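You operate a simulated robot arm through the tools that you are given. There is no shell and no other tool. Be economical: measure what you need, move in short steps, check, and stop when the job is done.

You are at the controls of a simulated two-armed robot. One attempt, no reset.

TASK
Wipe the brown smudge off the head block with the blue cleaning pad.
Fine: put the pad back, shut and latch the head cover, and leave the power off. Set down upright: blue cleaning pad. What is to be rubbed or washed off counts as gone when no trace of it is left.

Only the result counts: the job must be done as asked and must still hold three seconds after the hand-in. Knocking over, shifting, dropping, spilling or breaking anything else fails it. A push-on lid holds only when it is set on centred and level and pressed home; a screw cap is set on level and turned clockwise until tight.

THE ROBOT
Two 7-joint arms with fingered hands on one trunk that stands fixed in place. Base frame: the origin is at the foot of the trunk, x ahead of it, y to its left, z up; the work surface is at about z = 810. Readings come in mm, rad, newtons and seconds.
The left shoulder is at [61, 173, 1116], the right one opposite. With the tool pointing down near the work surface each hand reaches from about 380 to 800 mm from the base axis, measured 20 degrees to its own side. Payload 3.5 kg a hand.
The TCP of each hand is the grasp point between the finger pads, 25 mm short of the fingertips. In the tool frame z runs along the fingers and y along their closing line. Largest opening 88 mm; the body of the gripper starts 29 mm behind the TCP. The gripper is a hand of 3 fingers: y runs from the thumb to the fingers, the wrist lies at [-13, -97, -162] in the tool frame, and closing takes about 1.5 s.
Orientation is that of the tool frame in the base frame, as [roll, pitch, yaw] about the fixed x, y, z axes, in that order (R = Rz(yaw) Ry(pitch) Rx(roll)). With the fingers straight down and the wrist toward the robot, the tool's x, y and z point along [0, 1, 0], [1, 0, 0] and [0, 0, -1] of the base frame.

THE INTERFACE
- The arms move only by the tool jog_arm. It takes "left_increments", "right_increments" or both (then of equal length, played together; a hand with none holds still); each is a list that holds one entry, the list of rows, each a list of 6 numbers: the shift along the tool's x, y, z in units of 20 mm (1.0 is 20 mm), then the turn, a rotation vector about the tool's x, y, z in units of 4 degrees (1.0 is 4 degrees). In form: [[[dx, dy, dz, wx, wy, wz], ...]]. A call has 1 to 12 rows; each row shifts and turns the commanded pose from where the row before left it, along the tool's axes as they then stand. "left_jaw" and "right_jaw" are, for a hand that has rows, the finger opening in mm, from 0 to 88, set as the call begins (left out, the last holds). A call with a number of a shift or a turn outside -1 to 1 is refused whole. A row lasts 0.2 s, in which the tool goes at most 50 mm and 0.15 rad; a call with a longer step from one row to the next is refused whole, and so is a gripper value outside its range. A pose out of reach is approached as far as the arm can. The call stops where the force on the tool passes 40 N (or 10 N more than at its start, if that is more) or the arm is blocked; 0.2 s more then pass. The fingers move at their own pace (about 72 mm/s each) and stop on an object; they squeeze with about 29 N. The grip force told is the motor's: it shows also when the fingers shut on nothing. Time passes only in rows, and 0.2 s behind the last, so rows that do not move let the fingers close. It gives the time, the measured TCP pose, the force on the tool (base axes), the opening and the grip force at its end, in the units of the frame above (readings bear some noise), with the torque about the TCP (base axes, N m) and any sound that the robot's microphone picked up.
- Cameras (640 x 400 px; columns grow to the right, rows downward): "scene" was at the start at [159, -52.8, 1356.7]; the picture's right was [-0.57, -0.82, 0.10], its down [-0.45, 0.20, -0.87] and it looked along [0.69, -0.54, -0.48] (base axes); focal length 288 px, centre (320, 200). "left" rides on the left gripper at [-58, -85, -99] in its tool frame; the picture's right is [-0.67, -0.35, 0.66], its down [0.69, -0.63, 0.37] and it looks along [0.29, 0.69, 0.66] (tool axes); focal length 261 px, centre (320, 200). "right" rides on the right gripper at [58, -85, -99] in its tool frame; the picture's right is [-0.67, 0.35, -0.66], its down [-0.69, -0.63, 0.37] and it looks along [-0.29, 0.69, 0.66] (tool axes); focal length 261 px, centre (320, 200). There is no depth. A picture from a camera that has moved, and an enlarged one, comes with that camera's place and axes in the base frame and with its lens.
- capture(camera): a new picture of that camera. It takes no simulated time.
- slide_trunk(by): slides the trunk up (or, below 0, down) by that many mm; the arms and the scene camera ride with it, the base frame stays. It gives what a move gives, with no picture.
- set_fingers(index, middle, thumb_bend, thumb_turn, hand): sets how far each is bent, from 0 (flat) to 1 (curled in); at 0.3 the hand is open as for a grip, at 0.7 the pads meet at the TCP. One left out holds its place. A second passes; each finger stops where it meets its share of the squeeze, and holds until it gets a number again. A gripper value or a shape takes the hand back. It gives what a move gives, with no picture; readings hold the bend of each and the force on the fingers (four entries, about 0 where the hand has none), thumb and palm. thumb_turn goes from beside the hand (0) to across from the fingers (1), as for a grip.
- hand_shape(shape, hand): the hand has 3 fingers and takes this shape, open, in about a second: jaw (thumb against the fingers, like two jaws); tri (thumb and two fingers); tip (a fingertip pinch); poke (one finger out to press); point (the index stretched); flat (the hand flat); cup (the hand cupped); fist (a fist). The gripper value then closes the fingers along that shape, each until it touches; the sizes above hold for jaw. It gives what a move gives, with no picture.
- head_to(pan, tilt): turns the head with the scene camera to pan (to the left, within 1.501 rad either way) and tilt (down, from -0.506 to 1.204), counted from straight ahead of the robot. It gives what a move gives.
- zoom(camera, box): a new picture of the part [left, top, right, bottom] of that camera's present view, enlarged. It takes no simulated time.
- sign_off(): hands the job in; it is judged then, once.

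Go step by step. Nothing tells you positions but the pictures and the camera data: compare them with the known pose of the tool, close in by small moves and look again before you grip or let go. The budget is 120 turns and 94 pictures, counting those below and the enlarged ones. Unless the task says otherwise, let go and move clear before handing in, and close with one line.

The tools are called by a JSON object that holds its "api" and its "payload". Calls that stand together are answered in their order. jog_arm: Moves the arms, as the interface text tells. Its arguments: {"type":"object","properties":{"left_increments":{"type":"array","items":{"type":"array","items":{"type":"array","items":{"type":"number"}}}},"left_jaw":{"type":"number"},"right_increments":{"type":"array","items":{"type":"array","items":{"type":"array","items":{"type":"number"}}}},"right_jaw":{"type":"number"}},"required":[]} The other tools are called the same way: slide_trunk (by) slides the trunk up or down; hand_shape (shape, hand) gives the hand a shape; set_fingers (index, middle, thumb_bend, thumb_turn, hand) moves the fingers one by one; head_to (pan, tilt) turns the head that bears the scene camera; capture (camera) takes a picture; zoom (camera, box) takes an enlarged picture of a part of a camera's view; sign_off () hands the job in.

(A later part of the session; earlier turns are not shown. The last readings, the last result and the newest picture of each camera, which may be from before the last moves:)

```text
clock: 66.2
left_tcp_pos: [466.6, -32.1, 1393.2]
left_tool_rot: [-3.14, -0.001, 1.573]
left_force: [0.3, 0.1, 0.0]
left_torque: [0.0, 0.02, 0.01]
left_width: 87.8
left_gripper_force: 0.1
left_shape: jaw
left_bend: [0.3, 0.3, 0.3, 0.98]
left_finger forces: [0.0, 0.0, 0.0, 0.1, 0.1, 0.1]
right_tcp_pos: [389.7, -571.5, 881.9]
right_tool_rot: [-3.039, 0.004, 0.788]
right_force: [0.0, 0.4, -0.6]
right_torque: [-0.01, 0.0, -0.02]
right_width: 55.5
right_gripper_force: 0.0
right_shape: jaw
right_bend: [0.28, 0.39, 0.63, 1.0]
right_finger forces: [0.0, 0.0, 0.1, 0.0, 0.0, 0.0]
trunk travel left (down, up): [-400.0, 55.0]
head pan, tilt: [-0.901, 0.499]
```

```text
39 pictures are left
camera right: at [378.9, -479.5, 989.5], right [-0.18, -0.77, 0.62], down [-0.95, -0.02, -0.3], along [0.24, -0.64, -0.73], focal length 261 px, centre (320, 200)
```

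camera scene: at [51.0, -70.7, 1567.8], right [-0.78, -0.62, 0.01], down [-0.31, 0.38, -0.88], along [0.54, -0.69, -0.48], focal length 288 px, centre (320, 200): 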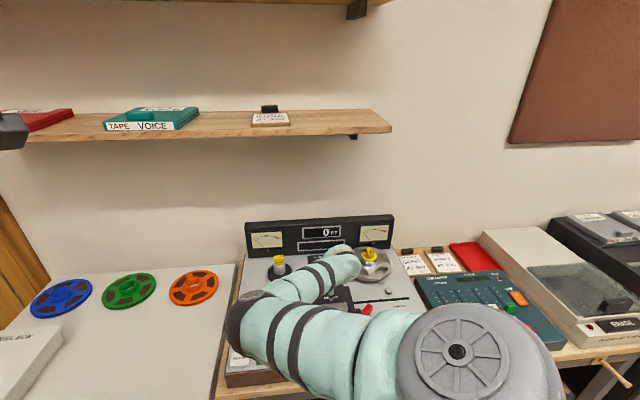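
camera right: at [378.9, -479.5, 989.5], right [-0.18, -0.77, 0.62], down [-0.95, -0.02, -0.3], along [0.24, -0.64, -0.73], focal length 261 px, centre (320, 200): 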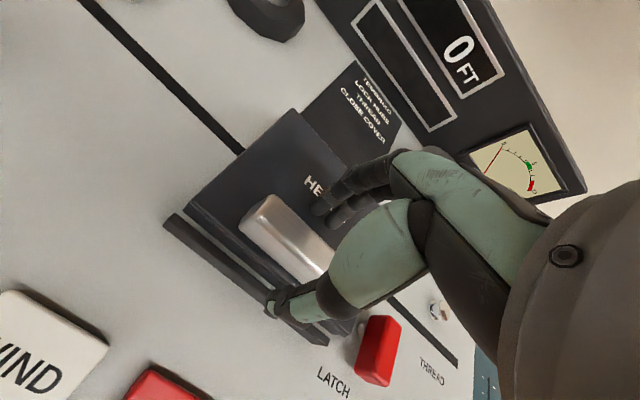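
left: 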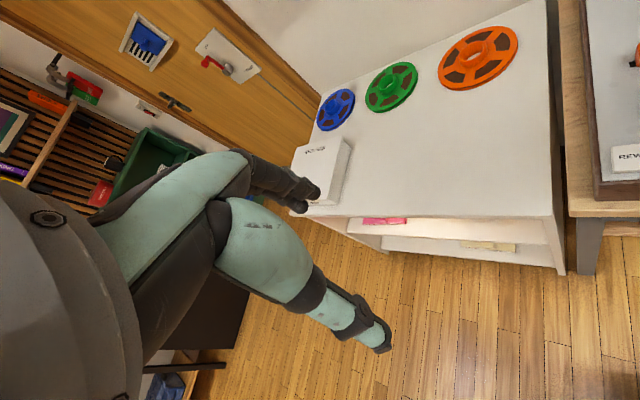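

I need to know whether the cover is still ajar, so I'll zoom in.

{"api": "zoom", "payload": {"camera": "right", "box": [150, 180, 430, 400]}}

```text
1.82 times, centred on (290, 290) of right
camera zoom: at [378.9, -479.5, 989.5], right [-0.18, -0.77, 0.62], down [-0.95, -0.02, -0.3], along [0.24, -0.64, -0.73], focal length 474 px, centre (374, 36)
```

zoom: 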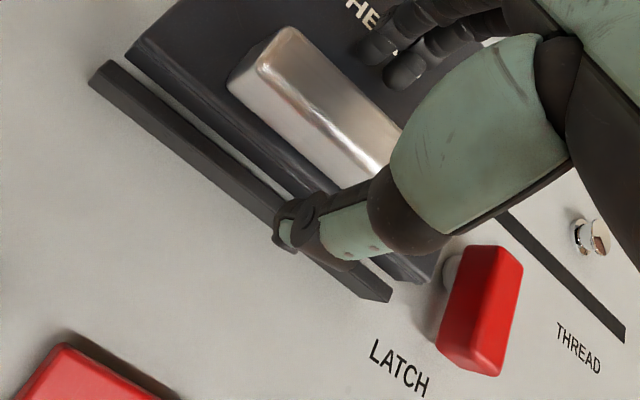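

The cover is shut again, so something stops it after a few mm of slack. I'll retreat to view the tab and lever area properly.

{"api": "jog_arm", "payload": {"right_increments": [[[0, 0, -1, 0, 0, 0], [0, 0, -1, 0, 0, 0], [-1, 0, 0, -0.7, 0, 0], [-1, 0, 0, -0.75, 0, 0], [-1, 0, 0, 0, 0, 0], [-1, 0, 0, 0, 0, 0], [-1, 0, 0, 0, 0, 0], [-1, -0.5, 0, 0, 0, 0], [-0.8, -0.5, 0, 0, 0, 0]]]}}

{"api": "zoom", "payload": {"camera": "right", "box": [130, 120, 330, 300]}}

```text
clock: 68.2
left_tcp_pos: [465.3, -31.8, 1394.3]
left_tool_rot: [3.14, 0.001, 1.571]
left_force: [0.5, -1.2, -0.7]
left_torque: [0.0, 0.0, -0.03]
left_width: 87.8
left_gripper_force: 0.1
left_shape: jaw
left_bend: [0.3, 0.3, 0.3, 0.98]
left_finger forces: [0.0, 0.1, 0.0, 0.0, 0.0, 0.0]
right_tcp_pos: [283.1, -656.5, 923.1]
right_tool_rot: [3.141, -0.001, 0.787]
right_force: [0.0, 0.6, 0.1]
right_torque: [-0.01, -0.03, -0.01]
right_width: 55.4
right_gripper_force: 0.1
right_shape: jaw
right_bend: [0.28, 0.39, 0.63, 1.0]
right_finger forces: [0.0, 0.1, 0.0, 0.0, 0.0, 0.0]
trunk travel left (down, up): [-400.0, 55.0]
head pan, tilt: [-0.901, 0.499]
```

```text
2.22 times, centred on (230, 210) of right
camera zoom: at [263.4, -557.2, 1021.3], right [-0.23, -0.72, 0.66], down [-0.93, -0.04, -0.37], along [0.29, -0.69, -0.66], focal length 579 px, centre (520, 178)
```

zoom: 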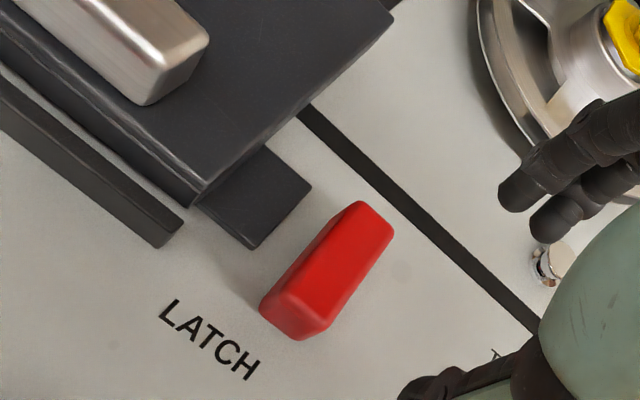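

The lever is well clear of the tab. The readings fit a strongly damped, slow-close hinge: force depends on speed, and the cover sinks shut slowly. So I'll regrip and lift slowly.

{"api": "jog_arm", "payload": {"right_increments": [[[0.97, 0.1, 0, 0, 0, 0], [0.97, 0.1, 0, 0, 0, 0], [0.97, 0.1, 0, 0, 0, 0], [0.97, 0.1, 0, 0, 0, 0], [0.97, 0.1, 0, 0, 0, 0], [0.97, 0.1, 0, 0, 0, 0], [0.95, 0.12, 0, 0, 0, 0], [0, 0, 0.8, 0, 0, 0], [0, 0, 0.8, 0, 0, 0], [0, 0, 0.7, 0, 0, 0]]]}}

{"api": "jog_arm", "payload": {"right_increments": [[[0, 0, 0, 0, 0, 0], [0, 0, 0, 0, 0, 0], [0, 0, 0, 0, 0, 0], [0, 0, 0, 0, 0, 0], [0, 0, 0, 0, 0, 0], [0, 0, 0, 0, 0, 0]]], "right_jaw": 0}}

{"api": "jog_arm", "payload": {"right_increments": [[[0, 0.02, -0.06, 0.17, 0, 0], [0, 0.02, -0.06, 0.17, 0, 0], [0, 0.02, -0.06, 0.17, 0, 0], [0, 0.02, -0.06, 0.17, 0, 0], [0, 0.02, -0.06, 0.17, 0, 0], [0, 0.02, -0.06, 0.17, 0, 0], [0, 0.02, -0.06, 0.17, 0, 0], [0, 0.02, -0.06, 0.17, 0, 0], [0, 0, 0, 0, 0, 0], [0, 0, 0, 0, 0, 0], [0, 0, 0, 0, 0, 0], [0, 0, 0, 0, 0, 0]]]}}

```text
clock: 70.5
left_tcp_pos: [465.6, -30.5, 1393.0]
left_tool_rot: [3.141, -0.001, 1.571]
left_force: [0.3, 0.2, -0.7]
left_torque: [0.02, 0.0, 0.01]
left_width: 87.4
left_gripper_force: 0.1
left_shape: jaw
left_bend: [0.3, 0.3, 0.3, 0.98]
left_finger forces: [0.1, 0.0, 0.1, 0.0, 0.0, 0.1]
right_tcp_pos: [387.8, -571.4, 877.6]
right_tool_rot: [-3.14, 0.002, 0.787]
right_force: [-0.4, 0.9, -0.2]
right_torque: [0.0, 0.02, 0.03]
right_width: 55.6
right_gripper_force: 0.1
right_shape: jaw
right_bend: [0.28, 0.39, 0.63, 1.0]
right_finger forces: [0.1, 0.0, 0.0, 0.0, 0.1, 0.0]
trunk travel left (down, up): [-400.0, 55.0]
head pan, tilt: [-0.901, 0.499]
```

```text
clock: 71.8
left_tcp_pos: [465.0, -31.1, 1394.3]
left_tool_rot: [-3.141, 0.0, 1.571]
left_force: [-0.2, -0.4, 0.0]
left_torque: [-0.01, 0.02, 0.02]
left_width: 87.6
left_gripper_force: 0.1
left_shape: jaw
left_bend: [0.3, 0.3, 0.3, 0.98]
left_finger forces: [0.1, 0.0, 0.0, 0.0, 0.0, 0.1]
right_tcp_pos: [388.6, -571.5, 876.2]
right_tool_rot: [-3.141, 0.002, 0.786]
right_force: [-0.6, 0.5, -2.1]
right_torque: [-0.01, 0.02, 0.0]
right_width: 15.0
right_gripper_force: 29.2
right_shape: jaw
right_bend: [0.72, 0.63, 0.74, 1.0]
right_finger forces: [16.5, 8.6, 0.0, 0.0, 26.1, 0.0]
trunk travel left (down, up): [-400.0, 55.0]
head pan, tilt: [-0.901, 0.499]
```

```text
clock: 74.5
left_tcp_pos: [468.5, -34.8, 1392.2]
left_tool_rot: [-3.139, -0.003, 1.573]
left_force: [0.1, -0.7, 0.1]
left_torque: [-0.02, -0.03, 0.0]
left_width: 87.5
left_gripper_force: 0.1
left_shape: jaw
left_bend: [0.3, 0.3, 0.3, 0.98]
left_finger forces: [0.0, 0.1, 0.0, 0.0, 0.0, 0.0]
right_tcp_pos: [393.2, -576.7, 881.7]
right_tool_rot: [-3.041, 0.0, 0.786]
right_force: [1.2, 1.4, -32.7]
right_torque: [-0.12, -0.2, 0.04]
right_width: 12.6
right_gripper_force: 29.4
right_shape: jaw
right_bend: [0.72, 0.63, 0.74, 1.0]
right_finger forces: [15.7, 8.8, 0.0, 0.0, 24.5, 0.1]
trunk travel left (down, up): [-400.0, 55.0]
head pan, tilt: [-0.901, 0.499]
```

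I'll hold still to see whether the force decays.

{"api": "jog_arm", "payload": {"right_increments": [[[0, 0, 0, 0, 0, 0], [0, 0, 0, 0, 0, 0], [0, 0, 0, 0, 0, 0], [0, 0, 0, 0, 0, 0], [0, 0, 0, 0, 0, 0], [0, 0, 0, 0, 0, 0], [0, 0, 0, 0, 0, 0], [0, 0, 0, 0, 0, 0], [0, 0, 0, 0, 0, 0], [0, 0, 0, 0, 0, 0], [0, 0, 0, 0, 0, 0], [0, 0, 0, 0, 0, 0]]]}}

{"api": "zoom", "payload": {"camera": "right", "box": [140, 100, 440, 390]}}

```text
clock: 77.0
left_tcp_pos: [469.7, -35.3, 1392.7]
left_tool_rot: [-3.14, -0.003, 1.573]
left_force: [0.2, 0.0, 0.0]
left_torque: [-0.04, -0.01, 0.02]
left_width: 87.8
left_gripper_force: 0.1
left_shape: jaw
left_bend: [0.3, 0.3, 0.3, 0.98]
left_finger forces: [0.0, 0.0, 0.0, 0.0, 0.0, 0.0]
right_tcp_pos: [392.5, -576.7, 882.9]
right_tool_rot: [-3.04, 0.002, 0.786]
right_force: [2.0, 0.6, -31.6]
right_torque: [-0.18, -0.2, 0.03]
right_width: 12.7
right_gripper_force: 29.3
right_shape: jaw
right_bend: [0.72, 0.63, 0.74, 1.0]
right_finger forces: [15.9, 8.9, 0.0, 0.0, 24.5, 0.0]
trunk travel left (down, up): [-400.0, 55.0]
head pan, tilt: [-0.901, 0.499]
```

```text
1.38 times, centred on (290, 245) of right
camera zoom: at [381.7, -484.0, 989.7], right [-0.18, -0.77, 0.62], down [-0.95, -0.02, -0.3], along [0.24, -0.64, -0.73], focal length 360 px, centre (361, 138)
```

zoom: 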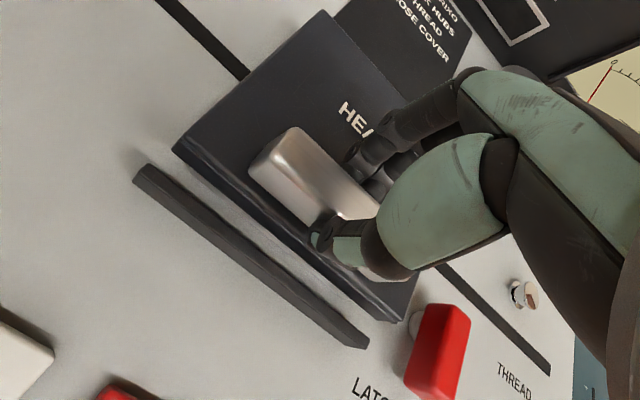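

The force holds near 32 N with slow creep, so the hinge friction sits near my grip limit. I'll pull very slowly along the tangent (up and back).

{"api": "jog_arm", "payload": {"right_increments": [[[0, 0.02, -0.03, 0.07, 0, 0], [0, 0.02, -0.03, 0.07, 0, 0], [0, 0.02, -0.03, 0.07, 0, 0], [0, 0.02, -0.03, 0.07, 0, 0], [0, 0.02, -0.03, 0.07, 0, 0], [0, 0.02, -0.03, 0.07, 0, 0], [0, 0.02, -0.03, 0.07, 0, 0], [0, 0.02, -0.03, 0.07, 0, 0], [0, 0.02, -0.03, 0.07, 0, 0], [0, 0.02, -0.03, 0.07, 0, 0], [0, 0.02, -0.03, 0.07, 0, 0], [0, 0.02, -0.03, 0.07, 0, 0]]]}}

{"api": "zoom", "payload": {"camera": "right", "box": [140, 100, 440, 390]}}

```text
clock: 79.7
left_tcp_pos: [469.1, -34.8, 1392.8]
left_tool_rot: [-3.14, -0.004, 1.573]
left_force: [-0.4, -0.1, -0.1]
left_torque: [-0.01, 0.0, 0.02]
left_width: 87.5
left_gripper_force: 0.0
left_shape: jaw
left_bend: [0.3, 0.3, 0.3, 0.98]
left_finger forces: [0.0, 0.0, 0.1, 0.1, 0.0, 0.1]
right_tcp_pos: [397.7, -580.0, 887.5]
right_tool_rot: [-2.983, 0.001, 0.789]
right_force: [-0.7, 1.5, -35.5]
right_torque: [-0.2, -0.21, 0.01]
right_width: 12.3
right_gripper_force: 28.9
right_shape: jaw
right_bend: [0.72, 0.63, 0.74, 1.0]
right_finger forces: [16.0, 8.6, 0.0, 0.1, 25.4, 0.1]
trunk travel left (down, up): [-400.0, 55.0]
head pan, tilt: [-0.901, 0.499]
```

```text
1.38 times, centred on (290, 245) of right
camera zoom: at [390.4, -492.9, 1000.1], right [-0.16, -0.79, 0.59], down [-0.97, -0.01, -0.26], along [0.21, -0.61, -0.76], focal length 360 px, centre (361, 138)
```

zoom: 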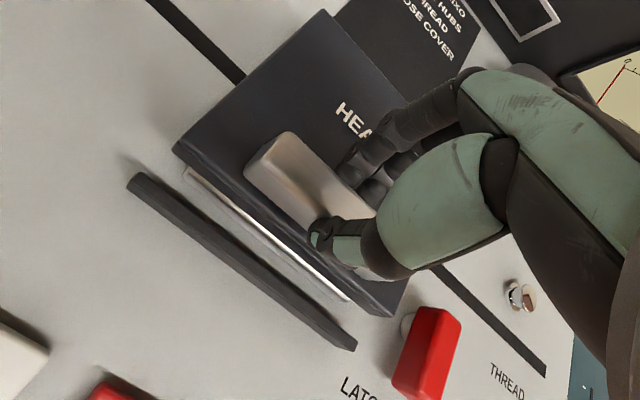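

The slow pull works: the cover is rising. I'll continue at this pace.

{"api": "jog_arm", "payload": {"right_increments": [[[0, 0.015, -0.033, 0.08, 0, 0], [0, 0.015, -0.033, 0.08, 0, 0], [0, 0.015, -0.033, 0.08, 0, 0], [0, 0.015, -0.033, 0.08, 0, 0], [0, 0.015, -0.033, 0.08, 0, 0], [0, 0.015, -0.033, 0.08, 0, 0], [0, 0.015, -0.033, 0.08, 0, 0], [0, 0.015, -0.033, 0.08, 0, 0], [0, 0.015, -0.033, 0.08, 0, 0], [0, 0.015, -0.033, 0.08, 0, 0], [0, 0.015, -0.033, 0.08, 0, 0], [0, 0.015, -0.033, 0.08, 0, 0]]]}}

{"api": "jog_arm", "payload": {"right_increments": [[[0, 0.015, -0.033, 0.08, 0, 0], [0, 0.015, -0.033, 0.08, 0, 0], [0, 0.015, -0.033, 0.08, 0, 0], [0, 0.015, -0.033, 0.08, 0, 0], [0, 0.015, -0.033, 0.08, 0, 0], [0, 0.015, -0.033, 0.08, 0, 0], [0, 0.015, -0.033, 0.08, 0, 0], [0, 0.015, -0.033, 0.08, 0, 0], [0, 0.015, -0.033, 0.08, 0, 0], [0, 0.015, -0.033, 0.08, 0, 0], [0, 0.015, -0.033, 0.08, 0, 0], [0, 0.015, -0.033, 0.08, 0, 0]]]}}

{"api": "zoom", "payload": {"camera": "right", "box": [140, 100, 440, 390]}}

```text
clock: 82.2
left_tcp_pos: [465.7, -31.2, 1394.7]
left_tool_rot: [-3.141, 0.001, 1.573]
left_force: [0.0, 0.9, 1.1]
left_torque: [-0.02, 0.0, -0.01]
left_width: 87.5
left_gripper_force: 0.0
left_shape: jaw
left_bend: [0.3, 0.3, 0.3, 0.98]
left_finger forces: [0.0, 0.0, 0.0, 0.0, 0.0, 0.0]
right_tcp_pos: [398.8, -580.6, 899.8]
right_tool_rot: [-2.92, 0.001, 0.787]
right_force: [0.1, -1.1, -0.3]
right_torque: [0.01, 0.0, 0.02]
right_width: 10.6
right_gripper_force: 28.8
right_shape: jaw
right_bend: [0.73, 0.73, 0.84, 1.0]
right_finger forces: [0.1, 0.0, 0.1, 0.0, 0.0, 0.1]
trunk travel left (down, up): [-400.0, 55.0]
head pan, tilt: [-0.901, 0.499]
```

```text
clock: 84.8
left_tcp_pos: [464.6, -30.5, 1394.2]
left_tool_rot: [3.14, 0.0, 1.573]
left_force: [-0.1, 0.6, -0.3]
left_torque: [0.01, 0.02, 0.02]
left_width: 87.6
left_gripper_force: 0.1
left_shape: jaw
left_bend: [0.3, 0.3, 0.3, 0.98]
left_finger forces: [0.0, 0.0, 0.0, 0.0, 0.0, 0.0]
right_tcp_pos: [402.6, -586.5, 907.2]
right_tool_rot: [-2.852, -0.002, 0.785]
right_force: [0.8, -0.7, 1.5]
right_torque: [0.0, 0.01, 0.01]
right_width: 10.8
right_gripper_force: 29.2
right_shape: jaw
right_bend: [0.73, 0.73, 0.84, 1.0]
right_finger forces: [0.0, 0.1, 0.0, 0.1, 0.1, 0.0]
trunk travel left (down, up): [-400.0, 55.0]
head pan, tilt: [-0.901, 0.499]
```

```text
1.38 times, centred on (290, 245) of right
camera zoom: at [406.6, -507.6, 1026.4], right [-0.1, -0.84, 0.53], down [-0.99, 0.01, -0.17], along [0.14, -0.54, -0.83], focal length 360 px, centre (361, 138)
```

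zoom: 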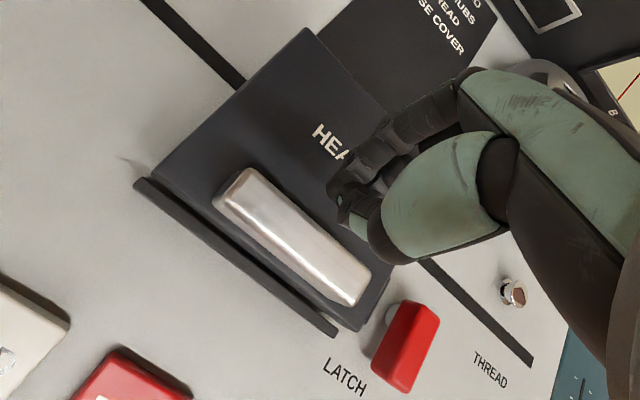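

It slipped again near the top of the handle, and the squeeze clapped the cover shut. Plan: grip deep, pull slowly to about +8 mm, stop before it slips, release gently and check that the cover stays, then ratchet.

{"api": "jog_arm", "payload": {"right_increments": [[[0, 0, 0, -0.83, 0, 0], [0, 0, 0, -0.83, 0, 0], [0, 0, 0, -0.83, 0, 0], [0, 0, 0, -0.83, 0, 0], [0, 0, 0, -0.82, 0, 0], [0, -1, 0, 0, 0, 0], [0, -0.03, 0, 0, 0, 0], [0, 0, 0.8, 0, 0, 0], [0, 0, 0.75, 0, 0, 0], [0, 0, 0, 0, 0, 0]]], "right_jaw": 56}}

{"api": "jog_arm", "payload": {"right_increments": [[[0, 0, 0, 0, 0, 0], [0, 0, 0, 0, 0, 0], [0, 0, 0, 0, 0, 0], [0, 0, 0, 0, 0, 0], [0, 0, 0, 0, 0, 0], [0, 0, 0, 0, 0, 0], [0, 0.01, -0.06, 0.12, 0, 0], [0, 0.01, -0.06, 0.12, 0, 0], [0, 0.01, -0.06, 0.12, 0, 0], [0, 0.01, -0.06, 0.12, 0, 0], [0, 0.01, -0.06, 0.12, 0, 0], [0, 0.01, -0.06, 0.12, 0, 0]]], "right_jaw": 0}}

{"api": "jog_arm", "payload": {"right_increments": [[[0, 0.015, -0.03, 0.08, 0, 0], [0, 0.015, -0.03, 0.08, 0, 0], [0, 0.015, -0.03, 0.08, 0, 0], [0, 0.015, -0.03, 0.08, 0, 0], [0, 0.015, -0.03, 0.08, 0, 0], [0, 0.015, -0.03, 0.08, 0, 0], [0, 0.015, -0.03, 0.08, 0, 0], [0, 0.015, -0.03, 0.08, 0, 0], [0, 0.015, -0.03, 0.08, 0, 0]]]}}

{"api": "jog_arm", "payload": {"right_increments": [[[0, 0, 0, 0, 0, 0], [0, 0, 0, 0, 0, 0], [0, 0, 0, 0, 0, 0], [0, 0, 0, 0, 0, 0]]], "right_jaw": 52}}

{"api": "zoom", "payload": {"camera": "right", "box": [140, 100, 440, 390]}}

```text
clock: 87.0
left_tcp_pos: [465.4, -31.0, 1394.2]
left_tool_rot: [-3.14, 0.002, 1.572]
left_force: [0.2, 0.1, 0.1]
left_torque: [0.0, 0.03, 0.01]
left_width: 88.0
left_gripper_force: 0.0
left_shape: jaw
left_bend: [0.3, 0.3, 0.3, 0.98]
left_finger forces: [0.0, 0.1, 0.1, 0.0, 0.1, 0.0]
right_tcp_pos: [387.9, -569.9, 875.8]
right_tool_rot: [3.14, 0.0, 0.786]
right_force: [0.1, 0.2, 0.0]
right_torque: [0.01, -0.01, 0.0]
right_width: 55.6
right_gripper_force: 0.0
right_shape: jaw
right_bend: [0.28, 0.39, 0.63, 1.0]
right_finger forces: [0.0, 0.0, 0.0, 0.0, 0.1, 0.0]
trunk travel left (down, up): [-400.0, 55.0]
head pan, tilt: [-0.901, 0.499]
```

```text
clock: 89.7
left_tcp_pos: [468.8, -35.2, 1392.2]
left_tool_rot: [-3.139, -0.005, 1.572]
left_force: [0.1, -0.7, 0.7]
left_torque: [-0.01, -0.02, -0.01]
left_width: 87.7
left_gripper_force: 0.0
left_shape: jaw
left_bend: [0.3, 0.3, 0.3, 0.98]
left_finger forces: [0.1, 0.0, 0.0, 0.0, 0.0, 0.0]
right_tcp_pos: [392.0, -573.9, 879.7]
right_tool_rot: [-3.087, -0.001, 0.786]
right_force: [-1.4, 1.5, -32.5]
right_torque: [-0.09, -0.1, 0.03]
right_width: 13.4
right_gripper_force: 29.1
right_shape: jaw
right_bend: [0.72, 0.63, 0.74, 1.0]
right_finger forces: [14.4, 7.6, 0.1, 0.1, 24.0, 0.0]
trunk travel left (down, up): [-400.0, 55.0]
head pan, tilt: [-0.901, 0.499]
```

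```text
clock: 91.7
left_tcp_pos: [468.9, -35.6, 1392.3]
left_tool_rot: [-3.139, -0.004, 1.573]
left_force: [0.3, 1.3, -0.5]
left_torque: [0.03, 0.01, -0.01]
left_width: 87.8
left_gripper_force: 0.0
left_shape: jaw
left_bend: [0.3, 0.3, 0.3, 0.98]
left_finger forces: [0.0, 0.1, 0.0, 0.1, 0.0, 0.0]
right_tcp_pos: [393.2, -576.8, 884.4]
right_tool_rot: [-3.035, 0.001, 0.787]
right_force: [-0.2, -0.1, -34.5]
right_torque: [-0.15, -0.13, 0.02]
right_width: 13.0
right_gripper_force: 28.9
right_shape: jaw
right_bend: [0.72, 0.63, 0.74, 1.0]
right_finger forces: [15.1, 8.5, 0.1, 0.0, 24.4, 0.0]
trunk travel left (down, up): [-400.0, 55.0]
head pan, tilt: [-0.901, 0.499]
```

```text
clock: 92.7
left_tcp_pos: [464.0, -31.3, 1394.5]
left_tool_rot: [3.14, 0.002, 1.572]
left_force: [-0.5, -0.5, -0.5]
left_torque: [0.04, 0.02, 0.0]
left_width: 87.2
left_gripper_force: 0.0
left_shape: jaw
left_bend: [0.3, 0.3, 0.3, 0.98]
left_finger forces: [0.1, 0.0, 0.1, 0.0, 0.1, 0.1]
right_tcp_pos: [391.8, -573.8, 889.2]
right_tool_rot: [-3.042, 0.001, 0.789]
right_force: [0.4, -0.6, 0.3]
right_torque: [0.0, -0.03, 0.0]
right_width: 51.5
right_gripper_force: 0.0
right_shape: jaw
right_bend: [0.74, 0.41, 0.65, 1.0]
right_finger forces: [0.0, 0.0, 0.1, 0.0, 0.1, 0.0]
trunk travel left (down, up): [-400.0, 55.0]
head pan, tilt: [-0.901, 0.499]
```

```text
1.38 times, centred on (290, 245) of right
camera zoom: at [379.6, -481.0, 996.0], right [-0.18, -0.76, 0.62], down [-0.95, -0.02, -0.3], along [0.24, -0.64, -0.73], focal length 360 px, centre (361, 138)
```

zoom: 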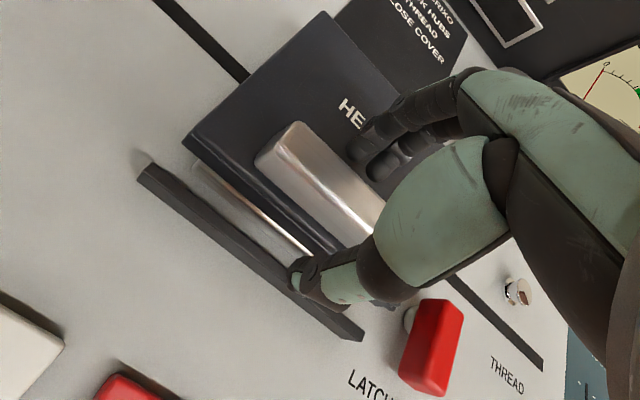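

After a gentle release the cover stays ajar, so it is a friction hinge and ratcheting works. I'll run two more cycles.

{"api": "jog_arm", "payload": {"right_increments": [[[0, 0, 0.2, 0, 0, 0], [0, 0, 0.2, 0, 0, 0], [0, 0, 0, 0, 0, 0]]]}}

{"api": "jog_arm", "payload": {"right_increments": [[[0, 0, 0, 0, 0, 0], [0, 0, 0, 0, 0, 0], [0, 0, 0, 0, 0, 0], [0, 0, 0, 0, 0, 0], [0, 0, 0, 0, 0, 0], [0, 0, 0, 0, 0, 0], [0, 0.01, -0.06, 0.05, 0, 0], [0, 0.01, -0.06, 0.05, 0, 0], [0, 0.01, -0.06, 0.05, 0, 0], [0, 0.01, -0.06, 0.05, 0, 0], [0, 0.01, -0.06, 0.05, 0, 0], [0, 0.01, -0.06, 0.05, 0, 0]]], "right_jaw": 0}}

{"api": "jog_arm", "payload": {"right_increments": [[[0, 0.015, -0.03, 0.06, 0, 0], [0, 0.015, -0.03, 0.06, 0, 0], [0, 0.015, -0.03, 0.06, 0, 0], [0, 0.015, -0.03, 0.06, 0, 0], [0, 0.015, -0.03, 0.06, 0, 0], [0, 0.015, -0.03, 0.06, 0, 0], [0, 0.015, -0.03, 0.06, 0, 0], [0, 0.015, -0.03, 0.06, 0, 0], [0, 0.015, -0.03, 0.06, 0, 0]]]}}

{"api": "jog_arm", "payload": {"right_increments": [[[0, 0, 0, 0, 0, 0], [0, 0, 0, 0, 0, 0], [0, 0, 0, 0, 0, 0], [0, 0, 0, 0, 0, 0]]], "right_jaw": 52}}

{"api": "zoom", "payload": {"camera": "right", "box": [140, 100, 440, 390]}}

```text
clock: 93.5
left_tcp_pos: [464.6, -31.9, 1395.1]
left_tool_rot: [-3.141, 0.002, 1.572]
left_force: [0.4, -0.1, 0.3]
left_torque: [-0.02, -0.02, 0.0]
left_width: 87.3
left_gripper_force: 0.0
left_shape: jaw
left_bend: [0.3, 0.3, 0.3, 0.98]
left_finger forces: [0.1, 0.0, 0.0, 0.1, 0.0, 0.0]
right_tcp_pos: [391.2, -572.7, 880.2]
right_tool_rot: [-3.043, -0.001, 0.787]
right_force: [0.3, -0.5, 0.4]
right_torque: [0.0, -0.01, 0.0]
right_width: 51.6
right_gripper_force: 0.0
right_shape: jaw
right_bend: [0.74, 0.41, 0.65, 1.0]
right_finger forces: [0.0, 0.0, 0.0, 0.0, 0.0, 0.0]
trunk travel left (down, up): [-400.0, 55.0]
head pan, tilt: [-0.901, 0.499]
```

```text
clock: 96.0
left_tcp_pos: [469.4, -37.0, 1391.9]
left_tool_rot: [-3.139, -0.002, 1.571]
left_force: [-0.7, -0.2, -1.0]
left_torque: [0.03, -0.01, -0.02]
left_width: 87.8
left_gripper_force: 0.1
left_shape: jaw
left_bend: [0.3, 0.3, 0.3, 0.98]
left_finger forces: [0.0, 0.0, 0.0, 0.0, 0.0, 0.0]
right_tcp_pos: [394.9, -576.6, 882.3]
right_tool_rot: [-3.015, -0.001, 0.788]
right_force: [0.9, 1.3, -31.6]
right_torque: [0.0, -0.05, 0.03]
right_width: 14.6
right_gripper_force: 29.5
right_shape: jaw
right_bend: [0.74, 0.54, 0.72, 1.0]
right_finger forces: [15.4, 7.7, 0.0, 0.0, 23.8, 0.0]
trunk travel left (down, up): [-400.0, 55.0]
head pan, tilt: [-0.901, 0.499]
```

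```text
clock: 98.0
left_tcp_pos: [469.7, -35.1, 1393.2]
left_tool_rot: [-3.14, -0.005, 1.574]
left_force: [0.3, 0.2, 0.2]
left_torque: [0.0, 0.0, -0.01]
left_width: 87.5
left_gripper_force: 0.1
left_shape: jaw
left_bend: [0.3, 0.3, 0.3, 0.98]
left_finger forces: [0.0, 0.0, 0.0, 0.1, 0.0, 0.0]
right_tcp_pos: [396.4, -580.0, 888.9]
right_tool_rot: [-2.979, 0.0, 0.786]
right_force: [-0.4, 0.6, -34.5]
right_torque: [-0.06, -0.02, -0.01]
right_width: 14.1
right_gripper_force: 28.9
right_shape: jaw
right_bend: [0.74, 0.54, 0.72, 1.0]
right_finger forces: [15.4, 8.1, 0.1, 0.0, 24.1, 0.0]
trunk travel left (down, up): [-400.0, 55.0]
head pan, tilt: [-0.901, 0.499]
```

```text
clock: 99.0
left_tcp_pos: [465.5, -30.7, 1393.9]
left_tool_rot: [3.141, 0.002, 1.573]
left_force: [0.8, -0.1, -0.5]
left_torque: [-0.03, 0.01, 0.0]
left_width: 87.8
left_gripper_force: 0.1
left_shape: jaw
left_bend: [0.3, 0.3, 0.3, 0.98]
left_finger forces: [0.0, 0.0, 0.0, 0.1, 0.0, 0.0]
right_tcp_pos: [395.3, -575.9, 893.2]
right_tool_rot: [-2.986, -0.001, 0.788]
right_force: [-0.1, -0.3, -0.4]
right_torque: [-0.02, -0.02, -0.04]
right_width: 51.4
right_gripper_force: 0.0
right_shape: jaw
right_bend: [0.74, 0.41, 0.65, 1.0]
right_finger forces: [0.0, 0.1, 0.0, 0.1, 0.0, 0.0]
trunk travel left (down, up): [-400.0, 55.0]
head pan, tilt: [-0.901, 0.499]
```

```text
1.38 times, centred on (290, 245) of right
camera zoom: at [387.5, -488.7, 1004.4], right [-0.16, -0.79, 0.59], down [-0.96, -0.01, -0.26], along [0.21, -0.61, -0.76], focal length 360 px, centre (361, 138)
```

zoom: 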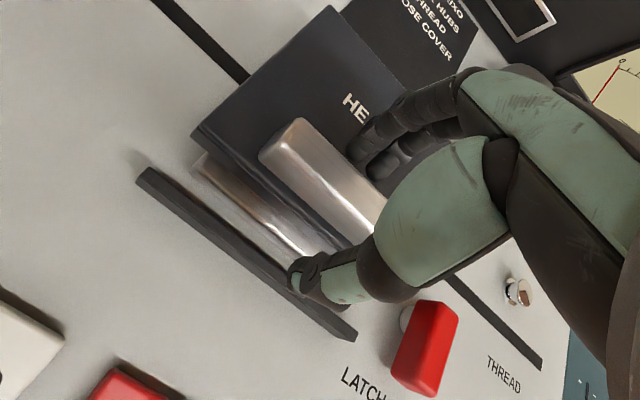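

Each cycle gains about 5 mm. I'll run three more cycles in one go.

{"api": "jog_arm", "payload": {"right_increments": [[[0, 0, 0.2, 0, 0, 0], [0, 0, 0.2, 0, 0, 0], [0, 0, 0, 0, 0, 0]]]}}

{"api": "jog_arm", "payload": {"right_increments": [[[0, 0, 0, 0, 0, 0], [0, 0, 0, 0, 0, 0], [0, 0, 0, 0, 0, 0], [0, 0, 0, 0, 0, 0], [0, 0, 0, 0, 0, 0], [0, 0, 0, 0, 0, 0], [0, 0.01, -0.06, 0.05, 0, 0], [0, 0.01, -0.06, 0.05, 0, 0], [0, 0.01, -0.06, 0.05, 0, 0], [0, 0.01, -0.06, 0.05, 0, 0], [0, 0.01, -0.06, 0.05, 0, 0], [0, 0.01, -0.06, 0.05, 0, 0]]], "right_jaw": 0}}

{"api": "jog_arm", "payload": {"right_increments": [[[0, 0.015, -0.03, 0.06, 0, 0], [0, 0.015, -0.03, 0.06, 0, 0], [0, 0.015, -0.03, 0.06, 0, 0], [0, 0.015, -0.03, 0.06, 0, 0], [0, 0.015, -0.03, 0.06, 0, 0], [0, 0.015, -0.03, 0.06, 0, 0], [0, 0.015, -0.03, 0.06, 0, 0], [0, 0.015, -0.03, 0.06, 0, 0], [0, 0.015, -0.03, 0.06, 0, 0]]]}}

{"api": "jog_arm", "payload": {"right_increments": [[[0, 0, 0, 0, 0, 0], [0, 0, 0, 0, 0, 0], [0, 0, 0, 0, 0, 0], [0, 0, 0, 0, 0, 0], [0, 0, 0.2, 0, 0, 0], [0, 0, 0.2, 0, 0, 0], [0, 0, 0, 0, 0, 0]]], "right_jaw": 52}}

{"api": "jog_arm", "payload": {"right_increments": [[[0, 0, 0, 0, 0, 0], [0, 0, 0, 0, 0, 0], [0, 0, 0, 0, 0, 0], [0, 0, 0, 0, 0, 0], [0, 0, 0, 0, 0, 0], [0, 0, 0, 0, 0, 0], [0, 0.01, -0.06, 0.05, 0, 0], [0, 0.01, -0.06, 0.05, 0, 0], [0, 0.01, -0.06, 0.05, 0, 0], [0, 0.01, -0.06, 0.05, 0, 0], [0, 0.01, -0.06, 0.05, 0, 0], [0, 0.01, -0.06, 0.05, 0, 0]]], "right_jaw": 0}}

{"api": "jog_arm", "payload": {"right_increments": [[[0, 0.015, -0.03, 0.06, 0, 0], [0, 0.015, -0.03, 0.06, 0, 0], [0, 0.015, -0.03, 0.06, 0, 0], [0, 0.015, -0.03, 0.06, 0, 0], [0, 0.015, -0.03, 0.06, 0, 0], [0, 0.015, -0.03, 0.06, 0, 0], [0, 0.015, -0.03, 0.06, 0, 0], [0, 0.015, -0.03, 0.06, 0, 0], [0, 0.015, -0.03, 0.06, 0, 0]]]}}

{"api": "jog_arm", "payload": {"right_increments": [[[0, 0, 0, 0, 0, 0], [0, 0, 0, 0, 0, 0], [0, 0, 0, 0, 0, 0], [0, 0, 0, 0, 0, 0]]], "right_jaw": 52}}

{"api": "capture", "payload": {"camera": "right"}}

```text
clock: 99.8
left_tcp_pos: [465.5, -30.3, 1393.4]
left_tool_rot: [3.141, 0.002, 1.571]
left_force: [-0.1, -0.7, 0.9]
left_torque: [0.05, 0.01, 0.0]
left_width: 87.5
left_gripper_force: 0.1
left_shape: jaw
left_bend: [0.3, 0.3, 0.3, 0.98]
left_finger forces: [0.1, 0.0, 0.0, 0.0, 0.0, 0.0]
right_tcp_pos: [393.7, -576.4, 884.2]
right_tool_rot: [-2.983, 0.002, 0.786]
right_force: [0.1, -0.5, -1.0]
right_torque: [0.03, -0.03, 0.0]
right_width: 51.3
right_gripper_force: 0.1
right_shape: jaw
right_bend: [0.74, 0.41, 0.65, 1.0]
right_finger forces: [0.0, 0.1, 0.0, 0.0, 0.0, 0.0]
trunk travel left (down, up): [-400.0, 55.0]
head pan, tilt: [-0.901, 0.499]
```

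```text
clock: 102.5
left_tcp_pos: [469.5, -36.7, 1392.9]
left_tool_rot: [-3.14, -0.004, 1.572]
left_force: [-0.2, 0.1, -0.9]
left_torque: [-0.03, 0.01, 0.02]
left_width: 87.7
left_gripper_force: 0.1
left_shape: jaw
left_bend: [0.3, 0.3, 0.3, 0.98]
left_finger forces: [0.0, 0.0, 0.0, 0.0, 0.0, 0.1]
right_tcp_pos: [397.4, -578.7, 886.8]
right_tool_rot: [-2.956, 0.0, 0.788]
right_force: [-0.9, 0.6, -31.3]
right_torque: [0.06, 0.04, 0.0]
right_width: 15.1
right_gripper_force: 29.2
right_shape: jaw
right_bend: [0.74, 0.48, 0.64, 1.0]
right_finger forces: [15.6, 7.8, 0.0, 0.0, 24.4, 0.0]
trunk travel left (down, up): [-400.0, 55.0]
head pan, tilt: [-0.901, 0.499]
```

```text
clock: 104.5
left_tcp_pos: [468.8, -36.0, 1393.5]
left_tool_rot: [-3.138, -0.003, 1.572]
left_force: [-0.1, 0.3, 0.1]
left_torque: [-0.03, 0.01, 0.03]
left_width: 87.7
left_gripper_force: 0.2
left_shape: jaw
left_bend: [0.3, 0.3, 0.3, 0.98]
left_finger forces: [0.0, 0.1, 0.0, 0.0, 0.0, 0.0]
right_tcp_pos: [399.2, -584.1, 892.8]
right_tool_rot: [-2.918, -0.002, 0.787]
right_force: [-1.2, 0.6, -34.9]
right_torque: [0.07, 0.08, 0.01]
right_width: 15.0
right_gripper_force: 29.2
right_shape: jaw
right_bend: [0.74, 0.48, 0.64, 1.0]
right_finger forces: [15.5, 8.3, 0.1, 0.1, 24.8, 0.0]
trunk travel left (down, up): [-400.0, 55.0]
head pan, tilt: [-0.901, 0.499]
```

```text
clock: 106.0
left_tcp_pos: [465.6, -31.0, 1393.1]
left_tool_rot: [-3.141, 0.003, 1.572]
left_force: [-0.7, -0.6, 0.1]
left_torque: [-0.04, -0.03, 0.0]
left_width: 87.5
left_gripper_force: 0.0
left_shape: jaw
left_bend: [0.3, 0.3, 0.3, 0.98]
left_finger forces: [0.0, 0.1, 0.0, 0.0, 0.0, 0.0]
right_tcp_pos: [397.4, -579.5, 889.3]
right_tool_rot: [-2.925, 0.0, 0.788]
right_force: [0.1, 0.0, -0.8]
right_torque: [0.04, 0.01, 0.0]
right_width: 51.3
right_gripper_force: 0.1
right_shape: jaw
right_bend: [0.74, 0.41, 0.65, 1.0]
right_finger forces: [0.1, 0.0, 0.1, 0.0, 0.1, 0.1]
trunk travel left (down, up): [-400.0, 55.0]
head pan, tilt: [-0.901, 0.499]
```

```text
clock: 108.7
left_tcp_pos: [468.7, -36.6, 1392.2]
left_tool_rot: [-3.139, -0.003, 1.573]
left_force: [-0.7, -0.5, -0.1]
left_torque: [-0.02, 0.02, -0.04]
left_width: 87.5
left_gripper_force: 0.0
left_shape: jaw
left_bend: [0.3, 0.3, 0.3, 0.98]
left_finger forces: [0.0, 0.0, 0.0, 0.0, 0.0, 0.0]
right_tcp_pos: [400.7, -583.1, 890.7]
right_tool_rot: [-2.898, -0.002, 0.786]
right_force: [-1.4, 0.2, -33.7]
right_torque: [0.01, -0.01, 0.01]
right_width: 15.5
right_gripper_force: 28.9
right_shape: jaw
right_bend: [0.74, 0.47, 0.63, 1.0]
right_finger forces: [15.9, 8.3, 0.0, 0.1, 25.3, 0.0]
trunk travel left (down, up): [-400.0, 55.0]
head pan, tilt: [-0.901, 0.499]
```

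```text
clock: 110.7
left_tcp_pos: [465.7, -30.9, 1394.2]
left_tool_rot: [-3.141, 0.001, 1.572]
left_force: [-0.4, 0.2, -0.7]
left_torque: [-0.01, 0.06, 0.0]
left_width: 87.4
left_gripper_force: 0.1
left_shape: jaw
left_bend: [0.3, 0.3, 0.3, 0.98]
left_finger forces: [0.0, 0.1, 0.1, 0.1, 0.0, 0.0]
right_tcp_pos: [402.7, -583.6, 900.5]
right_tool_rot: [-2.866, 0.0, 0.788]
right_force: [-0.2, -1.2, 0.3]
right_torque: [0.0, -0.02, 0.02]
right_width: 10.6
right_gripper_force: 28.9
right_shape: jaw
right_bend: [0.76, 0.56, 0.75, 1.0]
right_finger forces: [0.0, 0.0, 0.0, 0.0, 0.0, 0.0]
trunk travel left (down, up): [-400.0, 55.0]
head pan, tilt: [-0.901, 0.499]
```

```text
clock: 111.7
left_tcp_pos: [464.0, -29.6, 1393.1]
left_tool_rot: [3.141, 0.002, 1.573]
left_force: [-0.2, 0.2, 0.6]
left_torque: [0.02, 0.01, 0.01]
left_width: 87.5
left_gripper_force: 0.1
left_shape: jaw
left_bend: [0.3, 0.3, 0.3, 0.98]
left_finger forces: [0.0, 0.0, 0.0, 0.0, 0.1, 0.1]
right_tcp_pos: [401.6, -584.0, 900.3]
right_tool_rot: [-2.866, 0.0, 0.788]
right_force: [0.7, 0.3, 0.4]
right_torque: [0.02, 0.03, 0.0]
right_width: 51.4
right_gripper_force: 0.1
right_shape: jaw
right_bend: [0.74, 0.41, 0.65, 1.0]
right_finger forces: [0.1, 0.0, 0.0, 0.0, 0.0, 0.0]
trunk travel left (down, up): [-400.0, 55.0]
head pan, tilt: [-0.901, 0.499]
```

```text
31 pictures are left
camera right: at [404.1, -505.4, 1018.3], right [-0.11, -0.84, 0.54], down [-0.98, 0.01, -0.18], along [0.14, -0.55, -0.82], focal length 261 px, centre (320, 200)
```

right: 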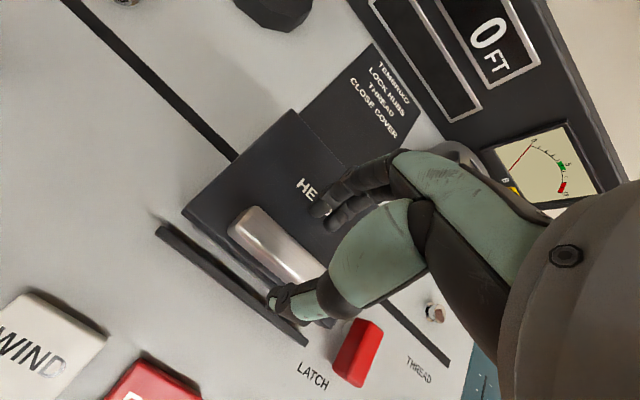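

The last pull slipped. As an alternative I'll use a rigid fist to push on the handle's front face, backward and up, so the force no longer depends on grip friction. First I'll rise and form a fist to see its geometry.

{"api": "jog_arm", "payload": {"right_increments": [[[0, 0, -1, 0, 0, 0], [0, 0, -1, 0, 0, 0], [0, -0.6, -1, -0.98, 0, 0], [0, -0.6, 0, -0.98, 0, 0], [0, -0.6, 0, -0.98, 0, 0], [0, -0.6, 0, -0.98, 0, 0]]]}}

{"api": "hand_shape", "payload": {"hand": "right", "shape": "fist"}}

{"api": "jog_arm", "payload": {"right_increments": [[[0, 0, 0, 0, 0, 0], [0, 0, 0, 0, 0, 0], [0, 0, 0, 0, 0, 0], [0, 0, 0, 0, 0, 0], [0, 0, 0, 0, 0, 0]]], "right_jaw": 0}}

{"api": "capture", "payload": {"camera": "right"}}

```text
clock: 113.0
left_tcp_pos: [465.5, -30.8, 1394.8]
left_tool_rot: [3.141, 0.003, 1.572]
left_force: [-0.1, -0.5, 0.3]
left_torque: [-0.02, 0.02, -0.03]
left_width: 87.4
left_gripper_force: 0.0
left_shape: jaw
left_bend: [0.3, 0.3, 0.3, 0.98]
left_finger forces: [0.0, 0.0, 0.0, 0.0, 0.0, 0.0]
right_tcp_pos: [380.9, -562.4, 965.3]
right_tool_rot: [-3.141, -0.001, 0.786]
right_force: [0.4, 0.6, -0.5]
right_torque: [-0.05, 0.0, 0.0]
right_width: 51.7
right_gripper_force: 0.0
right_shape: jaw
right_bend: [0.29, 0.41, 0.65, 1.0]
right_finger forces: [0.0, 0.0, 0.0, 0.1, 0.1, 0.0]
trunk travel left (down, up): [-400.0, 55.0]
head pan, tilt: [-0.901, 0.499]
```

```text
clock: 114.0
left_tcp_pos: [464.9, -31.5, 1395.3]
left_tool_rot: [3.141, 0.0, 1.573]
left_force: [-0.3, -0.6, 0.2]
left_torque: [-0.01, 0.0, 0.0]
left_width: 87.5
left_gripper_force: 0.0
left_shape: jaw
left_bend: [0.3, 0.3, 0.3, 0.98]
left_finger forces: [0.0, 0.1, 0.1, 0.1, 0.1, 0.1]
right_tcp_pos: [379.9, -561.6, 964.7]
right_tool_rot: [-3.141, 0.0, 0.787]
right_force: [0.1, 0.8, -0.6]
right_torque: [0.02, -0.01, 0.02]
right_width: 0.0
right_gripper_force: 0.1
right_shape: fist
right_bend: [1.0, 1.0, 0.86, 0.85]
right_finger forces: [0.0, 0.0, 0.0, 0.0, 0.1, 0.0]
trunk travel left (down, up): [-400.0, 55.0]
head pan, tilt: [-0.901, 0.499]
```

```text
clock: 115.2
left_tcp_pos: [465.3, -32.4, 1394.5]
left_tool_rot: [-3.141, 0.001, 1.572]
left_force: [0.4, -0.1, -0.1]
left_torque: [0.01, 0.03, -0.01]
left_width: 87.6
left_gripper_force: 0.0
left_shape: jaw
left_bend: [0.3, 0.3, 0.3, 0.98]
left_finger forces: [0.1, 0.1, 0.1, 0.1, 0.0, 0.1]
right_tcp_pos: [380.4, -562.2, 965.2]
right_tool_rot: [-3.139, 0.0, 0.788]
right_force: [-0.7, 0.4, -0.1]
right_torque: [0.02, 0.01, 0.01]
right_width: 0.0
right_gripper_force: 0.1
right_shape: fist
right_bend: [1.0, 1.0, 0.86, 0.85]
right_finger forces: [0.0, 0.0, 0.1, 0.1, 0.1, 0.0]
trunk travel left (down, up): [-400.0, 55.0]
head pan, tilt: [-0.901, 0.499]
```

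```text
30 pictures are left
camera right: at [361.3, -462.5, 1065.2], right [-0.22, -0.72, 0.66], down [-0.93, -0.04, -0.36], along [0.29, -0.69, -0.66], focal length 261 px, centre (320, 200)
```

right: 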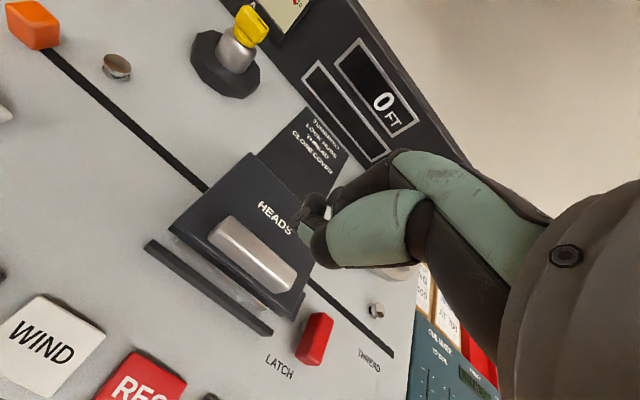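

The cover is still ajar with the silver block visible under it. I'll zoom to judge the gap.

{"api": "zoom", "payload": {"camera": "right", "box": [130, 140, 350, 380]}}

```text
1.67 times, centred on (240, 260) of right
camera zoom: at [361.3, -462.5, 1065.2], right [-0.22, -0.72, 0.66], down [-0.93, -0.04, -0.36], along [0.29, -0.69, -0.66], focal length 434 px, centre (453, 100)
```

zoom: 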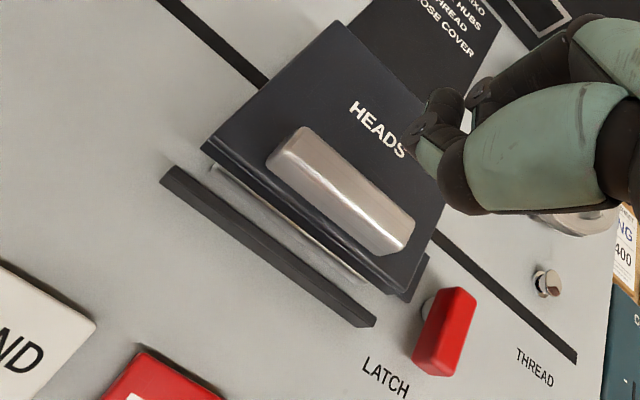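

I'll bring the fist down in front of the handle and push backward until contact.

{"api": "jog_arm", "payload": {"right_increments": [[[0, -1, 0, 0, 0, 0], [0, -1, 0.5, 0, 0, 0], [0, -0.6, 1, 0, 0, 0], [0, 0, 1, 0, 0, 0], [0, 0, 1, 0, 0, 0], [0, 0, 0.8, 0, 0, 0], [0, 0, 0.4, 0, 0, 0]]]}}

{"api": "capture", "payload": {"camera": "right"}}

```text
clock: 116.8
left_tcp_pos: [465.8, -30.7, 1394.5]
left_tool_rot: [-3.14, 0.001, 1.574]
left_force: [-0.1, -1.2, 0.3]
left_torque: [0.01, -0.01, -0.05]
left_width: 87.8
left_gripper_force: 0.0
left_shape: jaw
left_bend: [0.3, 0.3, 0.3, 0.98]
left_finger forces: [0.0, 0.0, 0.1, 0.1, 0.0, 0.0]
right_tcp_pos: [343.3, -525.5, 871.2]
right_tool_rot: [-3.141, 0.0, 0.787]
right_force: [0.0, -0.5, 0.4]
right_torque: [0.0, -0.03, -0.03]
right_width: 0.0
right_gripper_force: 0.1
right_shape: fist
right_bend: [1.0, 1.0, 0.86, 0.85]
right_finger forces: [0.0, 0.0, 0.0, 0.0, 0.1, 0.1]
trunk travel left (down, up): [-400.0, 55.0]
head pan, tilt: [-0.901, 0.499]
```

```text
28 pictures are left
camera right: at [324.2, -426.2, 970.8], right [-0.23, -0.72, 0.66], down [-0.93, -0.04, -0.36], along [0.29, -0.69, -0.66], focal length 261 px, centre (320, 200)
```

right: 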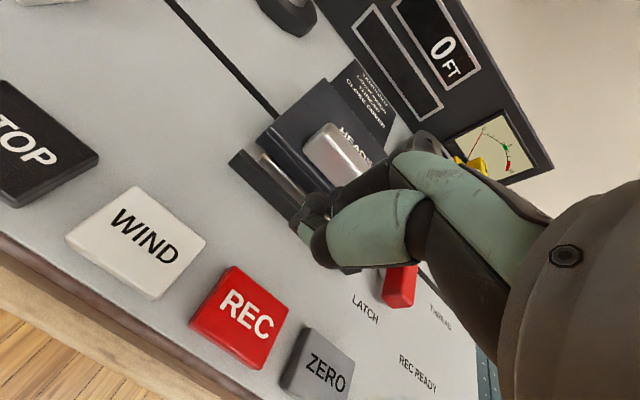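

{"api": "jog_arm", "payload": {"right_increments": [[[0, 0.25, 0, 0, 0, 0], [0, 0.25, 0, 0, 0, 0], [0, 0.25, 0, 0, 0, 0], [0, 0.25, 0, 0, 0, 0], [0, 0.25, 0, 0, 0, 0], [0, 0.25, 0, 0, 0, 0], [0, 0.25, 0, 0, 0, 0], [0, 0.25, 0, 0, 0, 0]]]}}

{"api": "capture", "payload": {"camera": "right"}}

```text
clock: 118.5
left_tcp_pos: [464.3, -31.1, 1394.2]
left_tool_rot: [-3.141, 0.0, 1.572]
left_force: [-0.3, 1.2, 0.0]
left_torque: [0.01, -0.01, -0.01]
left_width: 87.7
left_gripper_force: 0.1
left_shape: jaw
left_bend: [0.3, 0.3, 0.3, 0.98]
left_finger forces: [0.0, 0.0, 0.0, 0.0, 0.0, 0.0]
right_tcp_pos: [371.4, -553.8, 872.0]
right_tool_rot: [-3.139, 0.001, 0.788]
right_force: [-1.2, 0.3, 0.6]
right_torque: [-0.03, -0.01, -0.02]
right_width: 0.0
right_gripper_force: 0.1
right_shape: fist
right_bend: [1.0, 1.0, 0.86, 0.85]
right_finger forces: [0.0, 0.7, 0.0, 0.0, 0.1, 0.0]
trunk travel left (down, up): [-400.0, 55.0]
head pan, tilt: [-0.901, 0.499]
```

```text
27 pictures are left
camera right: at [352.1, -454.0, 971.3], right [-0.23, -0.72, 0.66], down [-0.93, -0.04, -0.36], along [0.29, -0.69, -0.66], focal length 261 px, centre (320, 200)
```

right: 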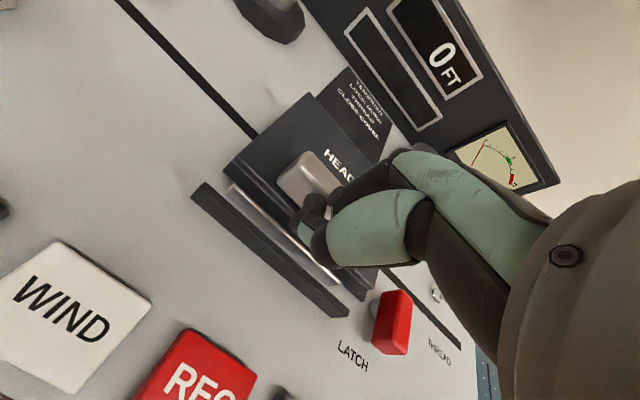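

The fist is just touching the handle's front face. Now I'll push back and up together, slowly.

{"api": "jog_arm", "payload": {"right_increments": [[[0, 0.15, 0, 0, 0, 0], [0, 0.15, 0, 0, 0, 0], [0, 0.1, -0.05, 0, 0, 0], [0, 0.1, -0.05, 0, 0, 0], [0, 0.05, -0.05, 0, 0, 0], [0, 0.05, -0.05, 0, 0, 0]]]}}

{"api": "jog_arm", "payload": {"right_increments": [[[0, 0.04, -0.06, 0.04, 0, 0], [0, 0.04, -0.06, 0.04, 0, 0], [0, 0.04, -0.06, 0.04, 0, 0], [0, 0.04, -0.06, 0.04, 0, 0], [0, 0.04, -0.06, 0.04, 0, 0], [0, 0.04, -0.06, 0.04, 0, 0]]]}}

{"api": "capture", "payload": {"camera": "right"}}

```text
clock: 120.0
left_tcp_pos: [464.2, -30.5, 1394.1]
left_tool_rot: [3.141, 0.001, 1.572]
left_force: [0.1, -0.3, 0.3]
left_torque: [0.01, 0.04, -0.01]
left_width: 87.5
left_gripper_force: 0.0
left_shape: jaw
left_bend: [0.3, 0.3, 0.3, 0.98]
left_finger forces: [0.0, 0.1, 0.0, 0.0, 0.0, 0.1]
right_tcp_pos: [379.9, -562.1, 875.7]
right_tool_rot: [-3.14, -0.002, 0.787]
right_force: [-0.7, 1.8, -1.0]
right_torque: [0.0, 0.01, 0.0]
right_width: 0.1
right_gripper_force: 0.1
right_shape: fist
right_bend: [1.0, 1.0, 0.85, 0.85]
right_finger forces: [0.0, 0.0, 0.0, 0.0, 1.0, 0.0]
trunk travel left (down, up): [-400.0, 55.0]
head pan, tilt: [-0.901, 0.499]
```

```text
clock: 121.3
left_tcp_pos: [465.9, -30.5, 1393.4]
left_tool_rot: [3.141, 0.0, 1.572]
left_force: [0.1, -0.5, 0.5]
left_torque: [0.0, -0.02, 0.02]
left_width: 87.7
left_gripper_force: 0.0
left_shape: jaw
left_bend: [0.3, 0.3, 0.3, 0.98]
left_finger forces: [0.0, 0.1, 0.1, 0.1, 0.0, 0.1]
right_tcp_pos: [382.7, -566.1, 883.3]
right_tool_rot: [-3.123, 0.0, 0.787]
right_force: [0.3, -0.1, 0.5]
right_torque: [-0.01, 0.0, 0.0]
right_width: 0.0
right_gripper_force: 0.1
right_shape: fist
right_bend: [1.0, 1.0, 0.85, 0.85]
right_finger forces: [0.1, 0.0, 0.0, 0.0, 0.7, 0.0]
trunk travel left (down, up): [-400.0, 55.0]
head pan, tilt: [-0.901, 0.499]
```

```text
26 pictures are left
camera right: at [365.7, -467.2, 984.1], right [-0.22, -0.73, 0.65], down [-0.93, -0.04, -0.35], along [0.28, -0.68, -0.67], focal length 261 px, centre (320, 200)
```

right: 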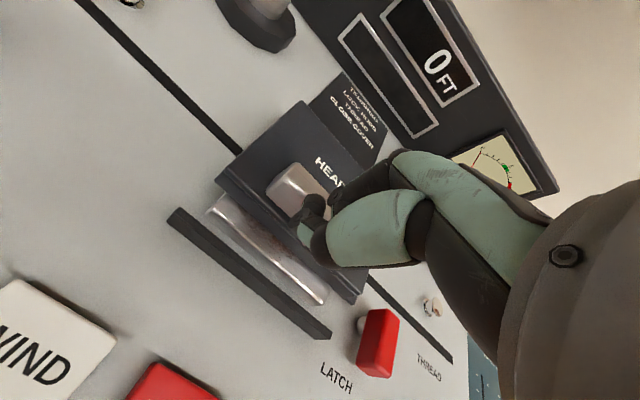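

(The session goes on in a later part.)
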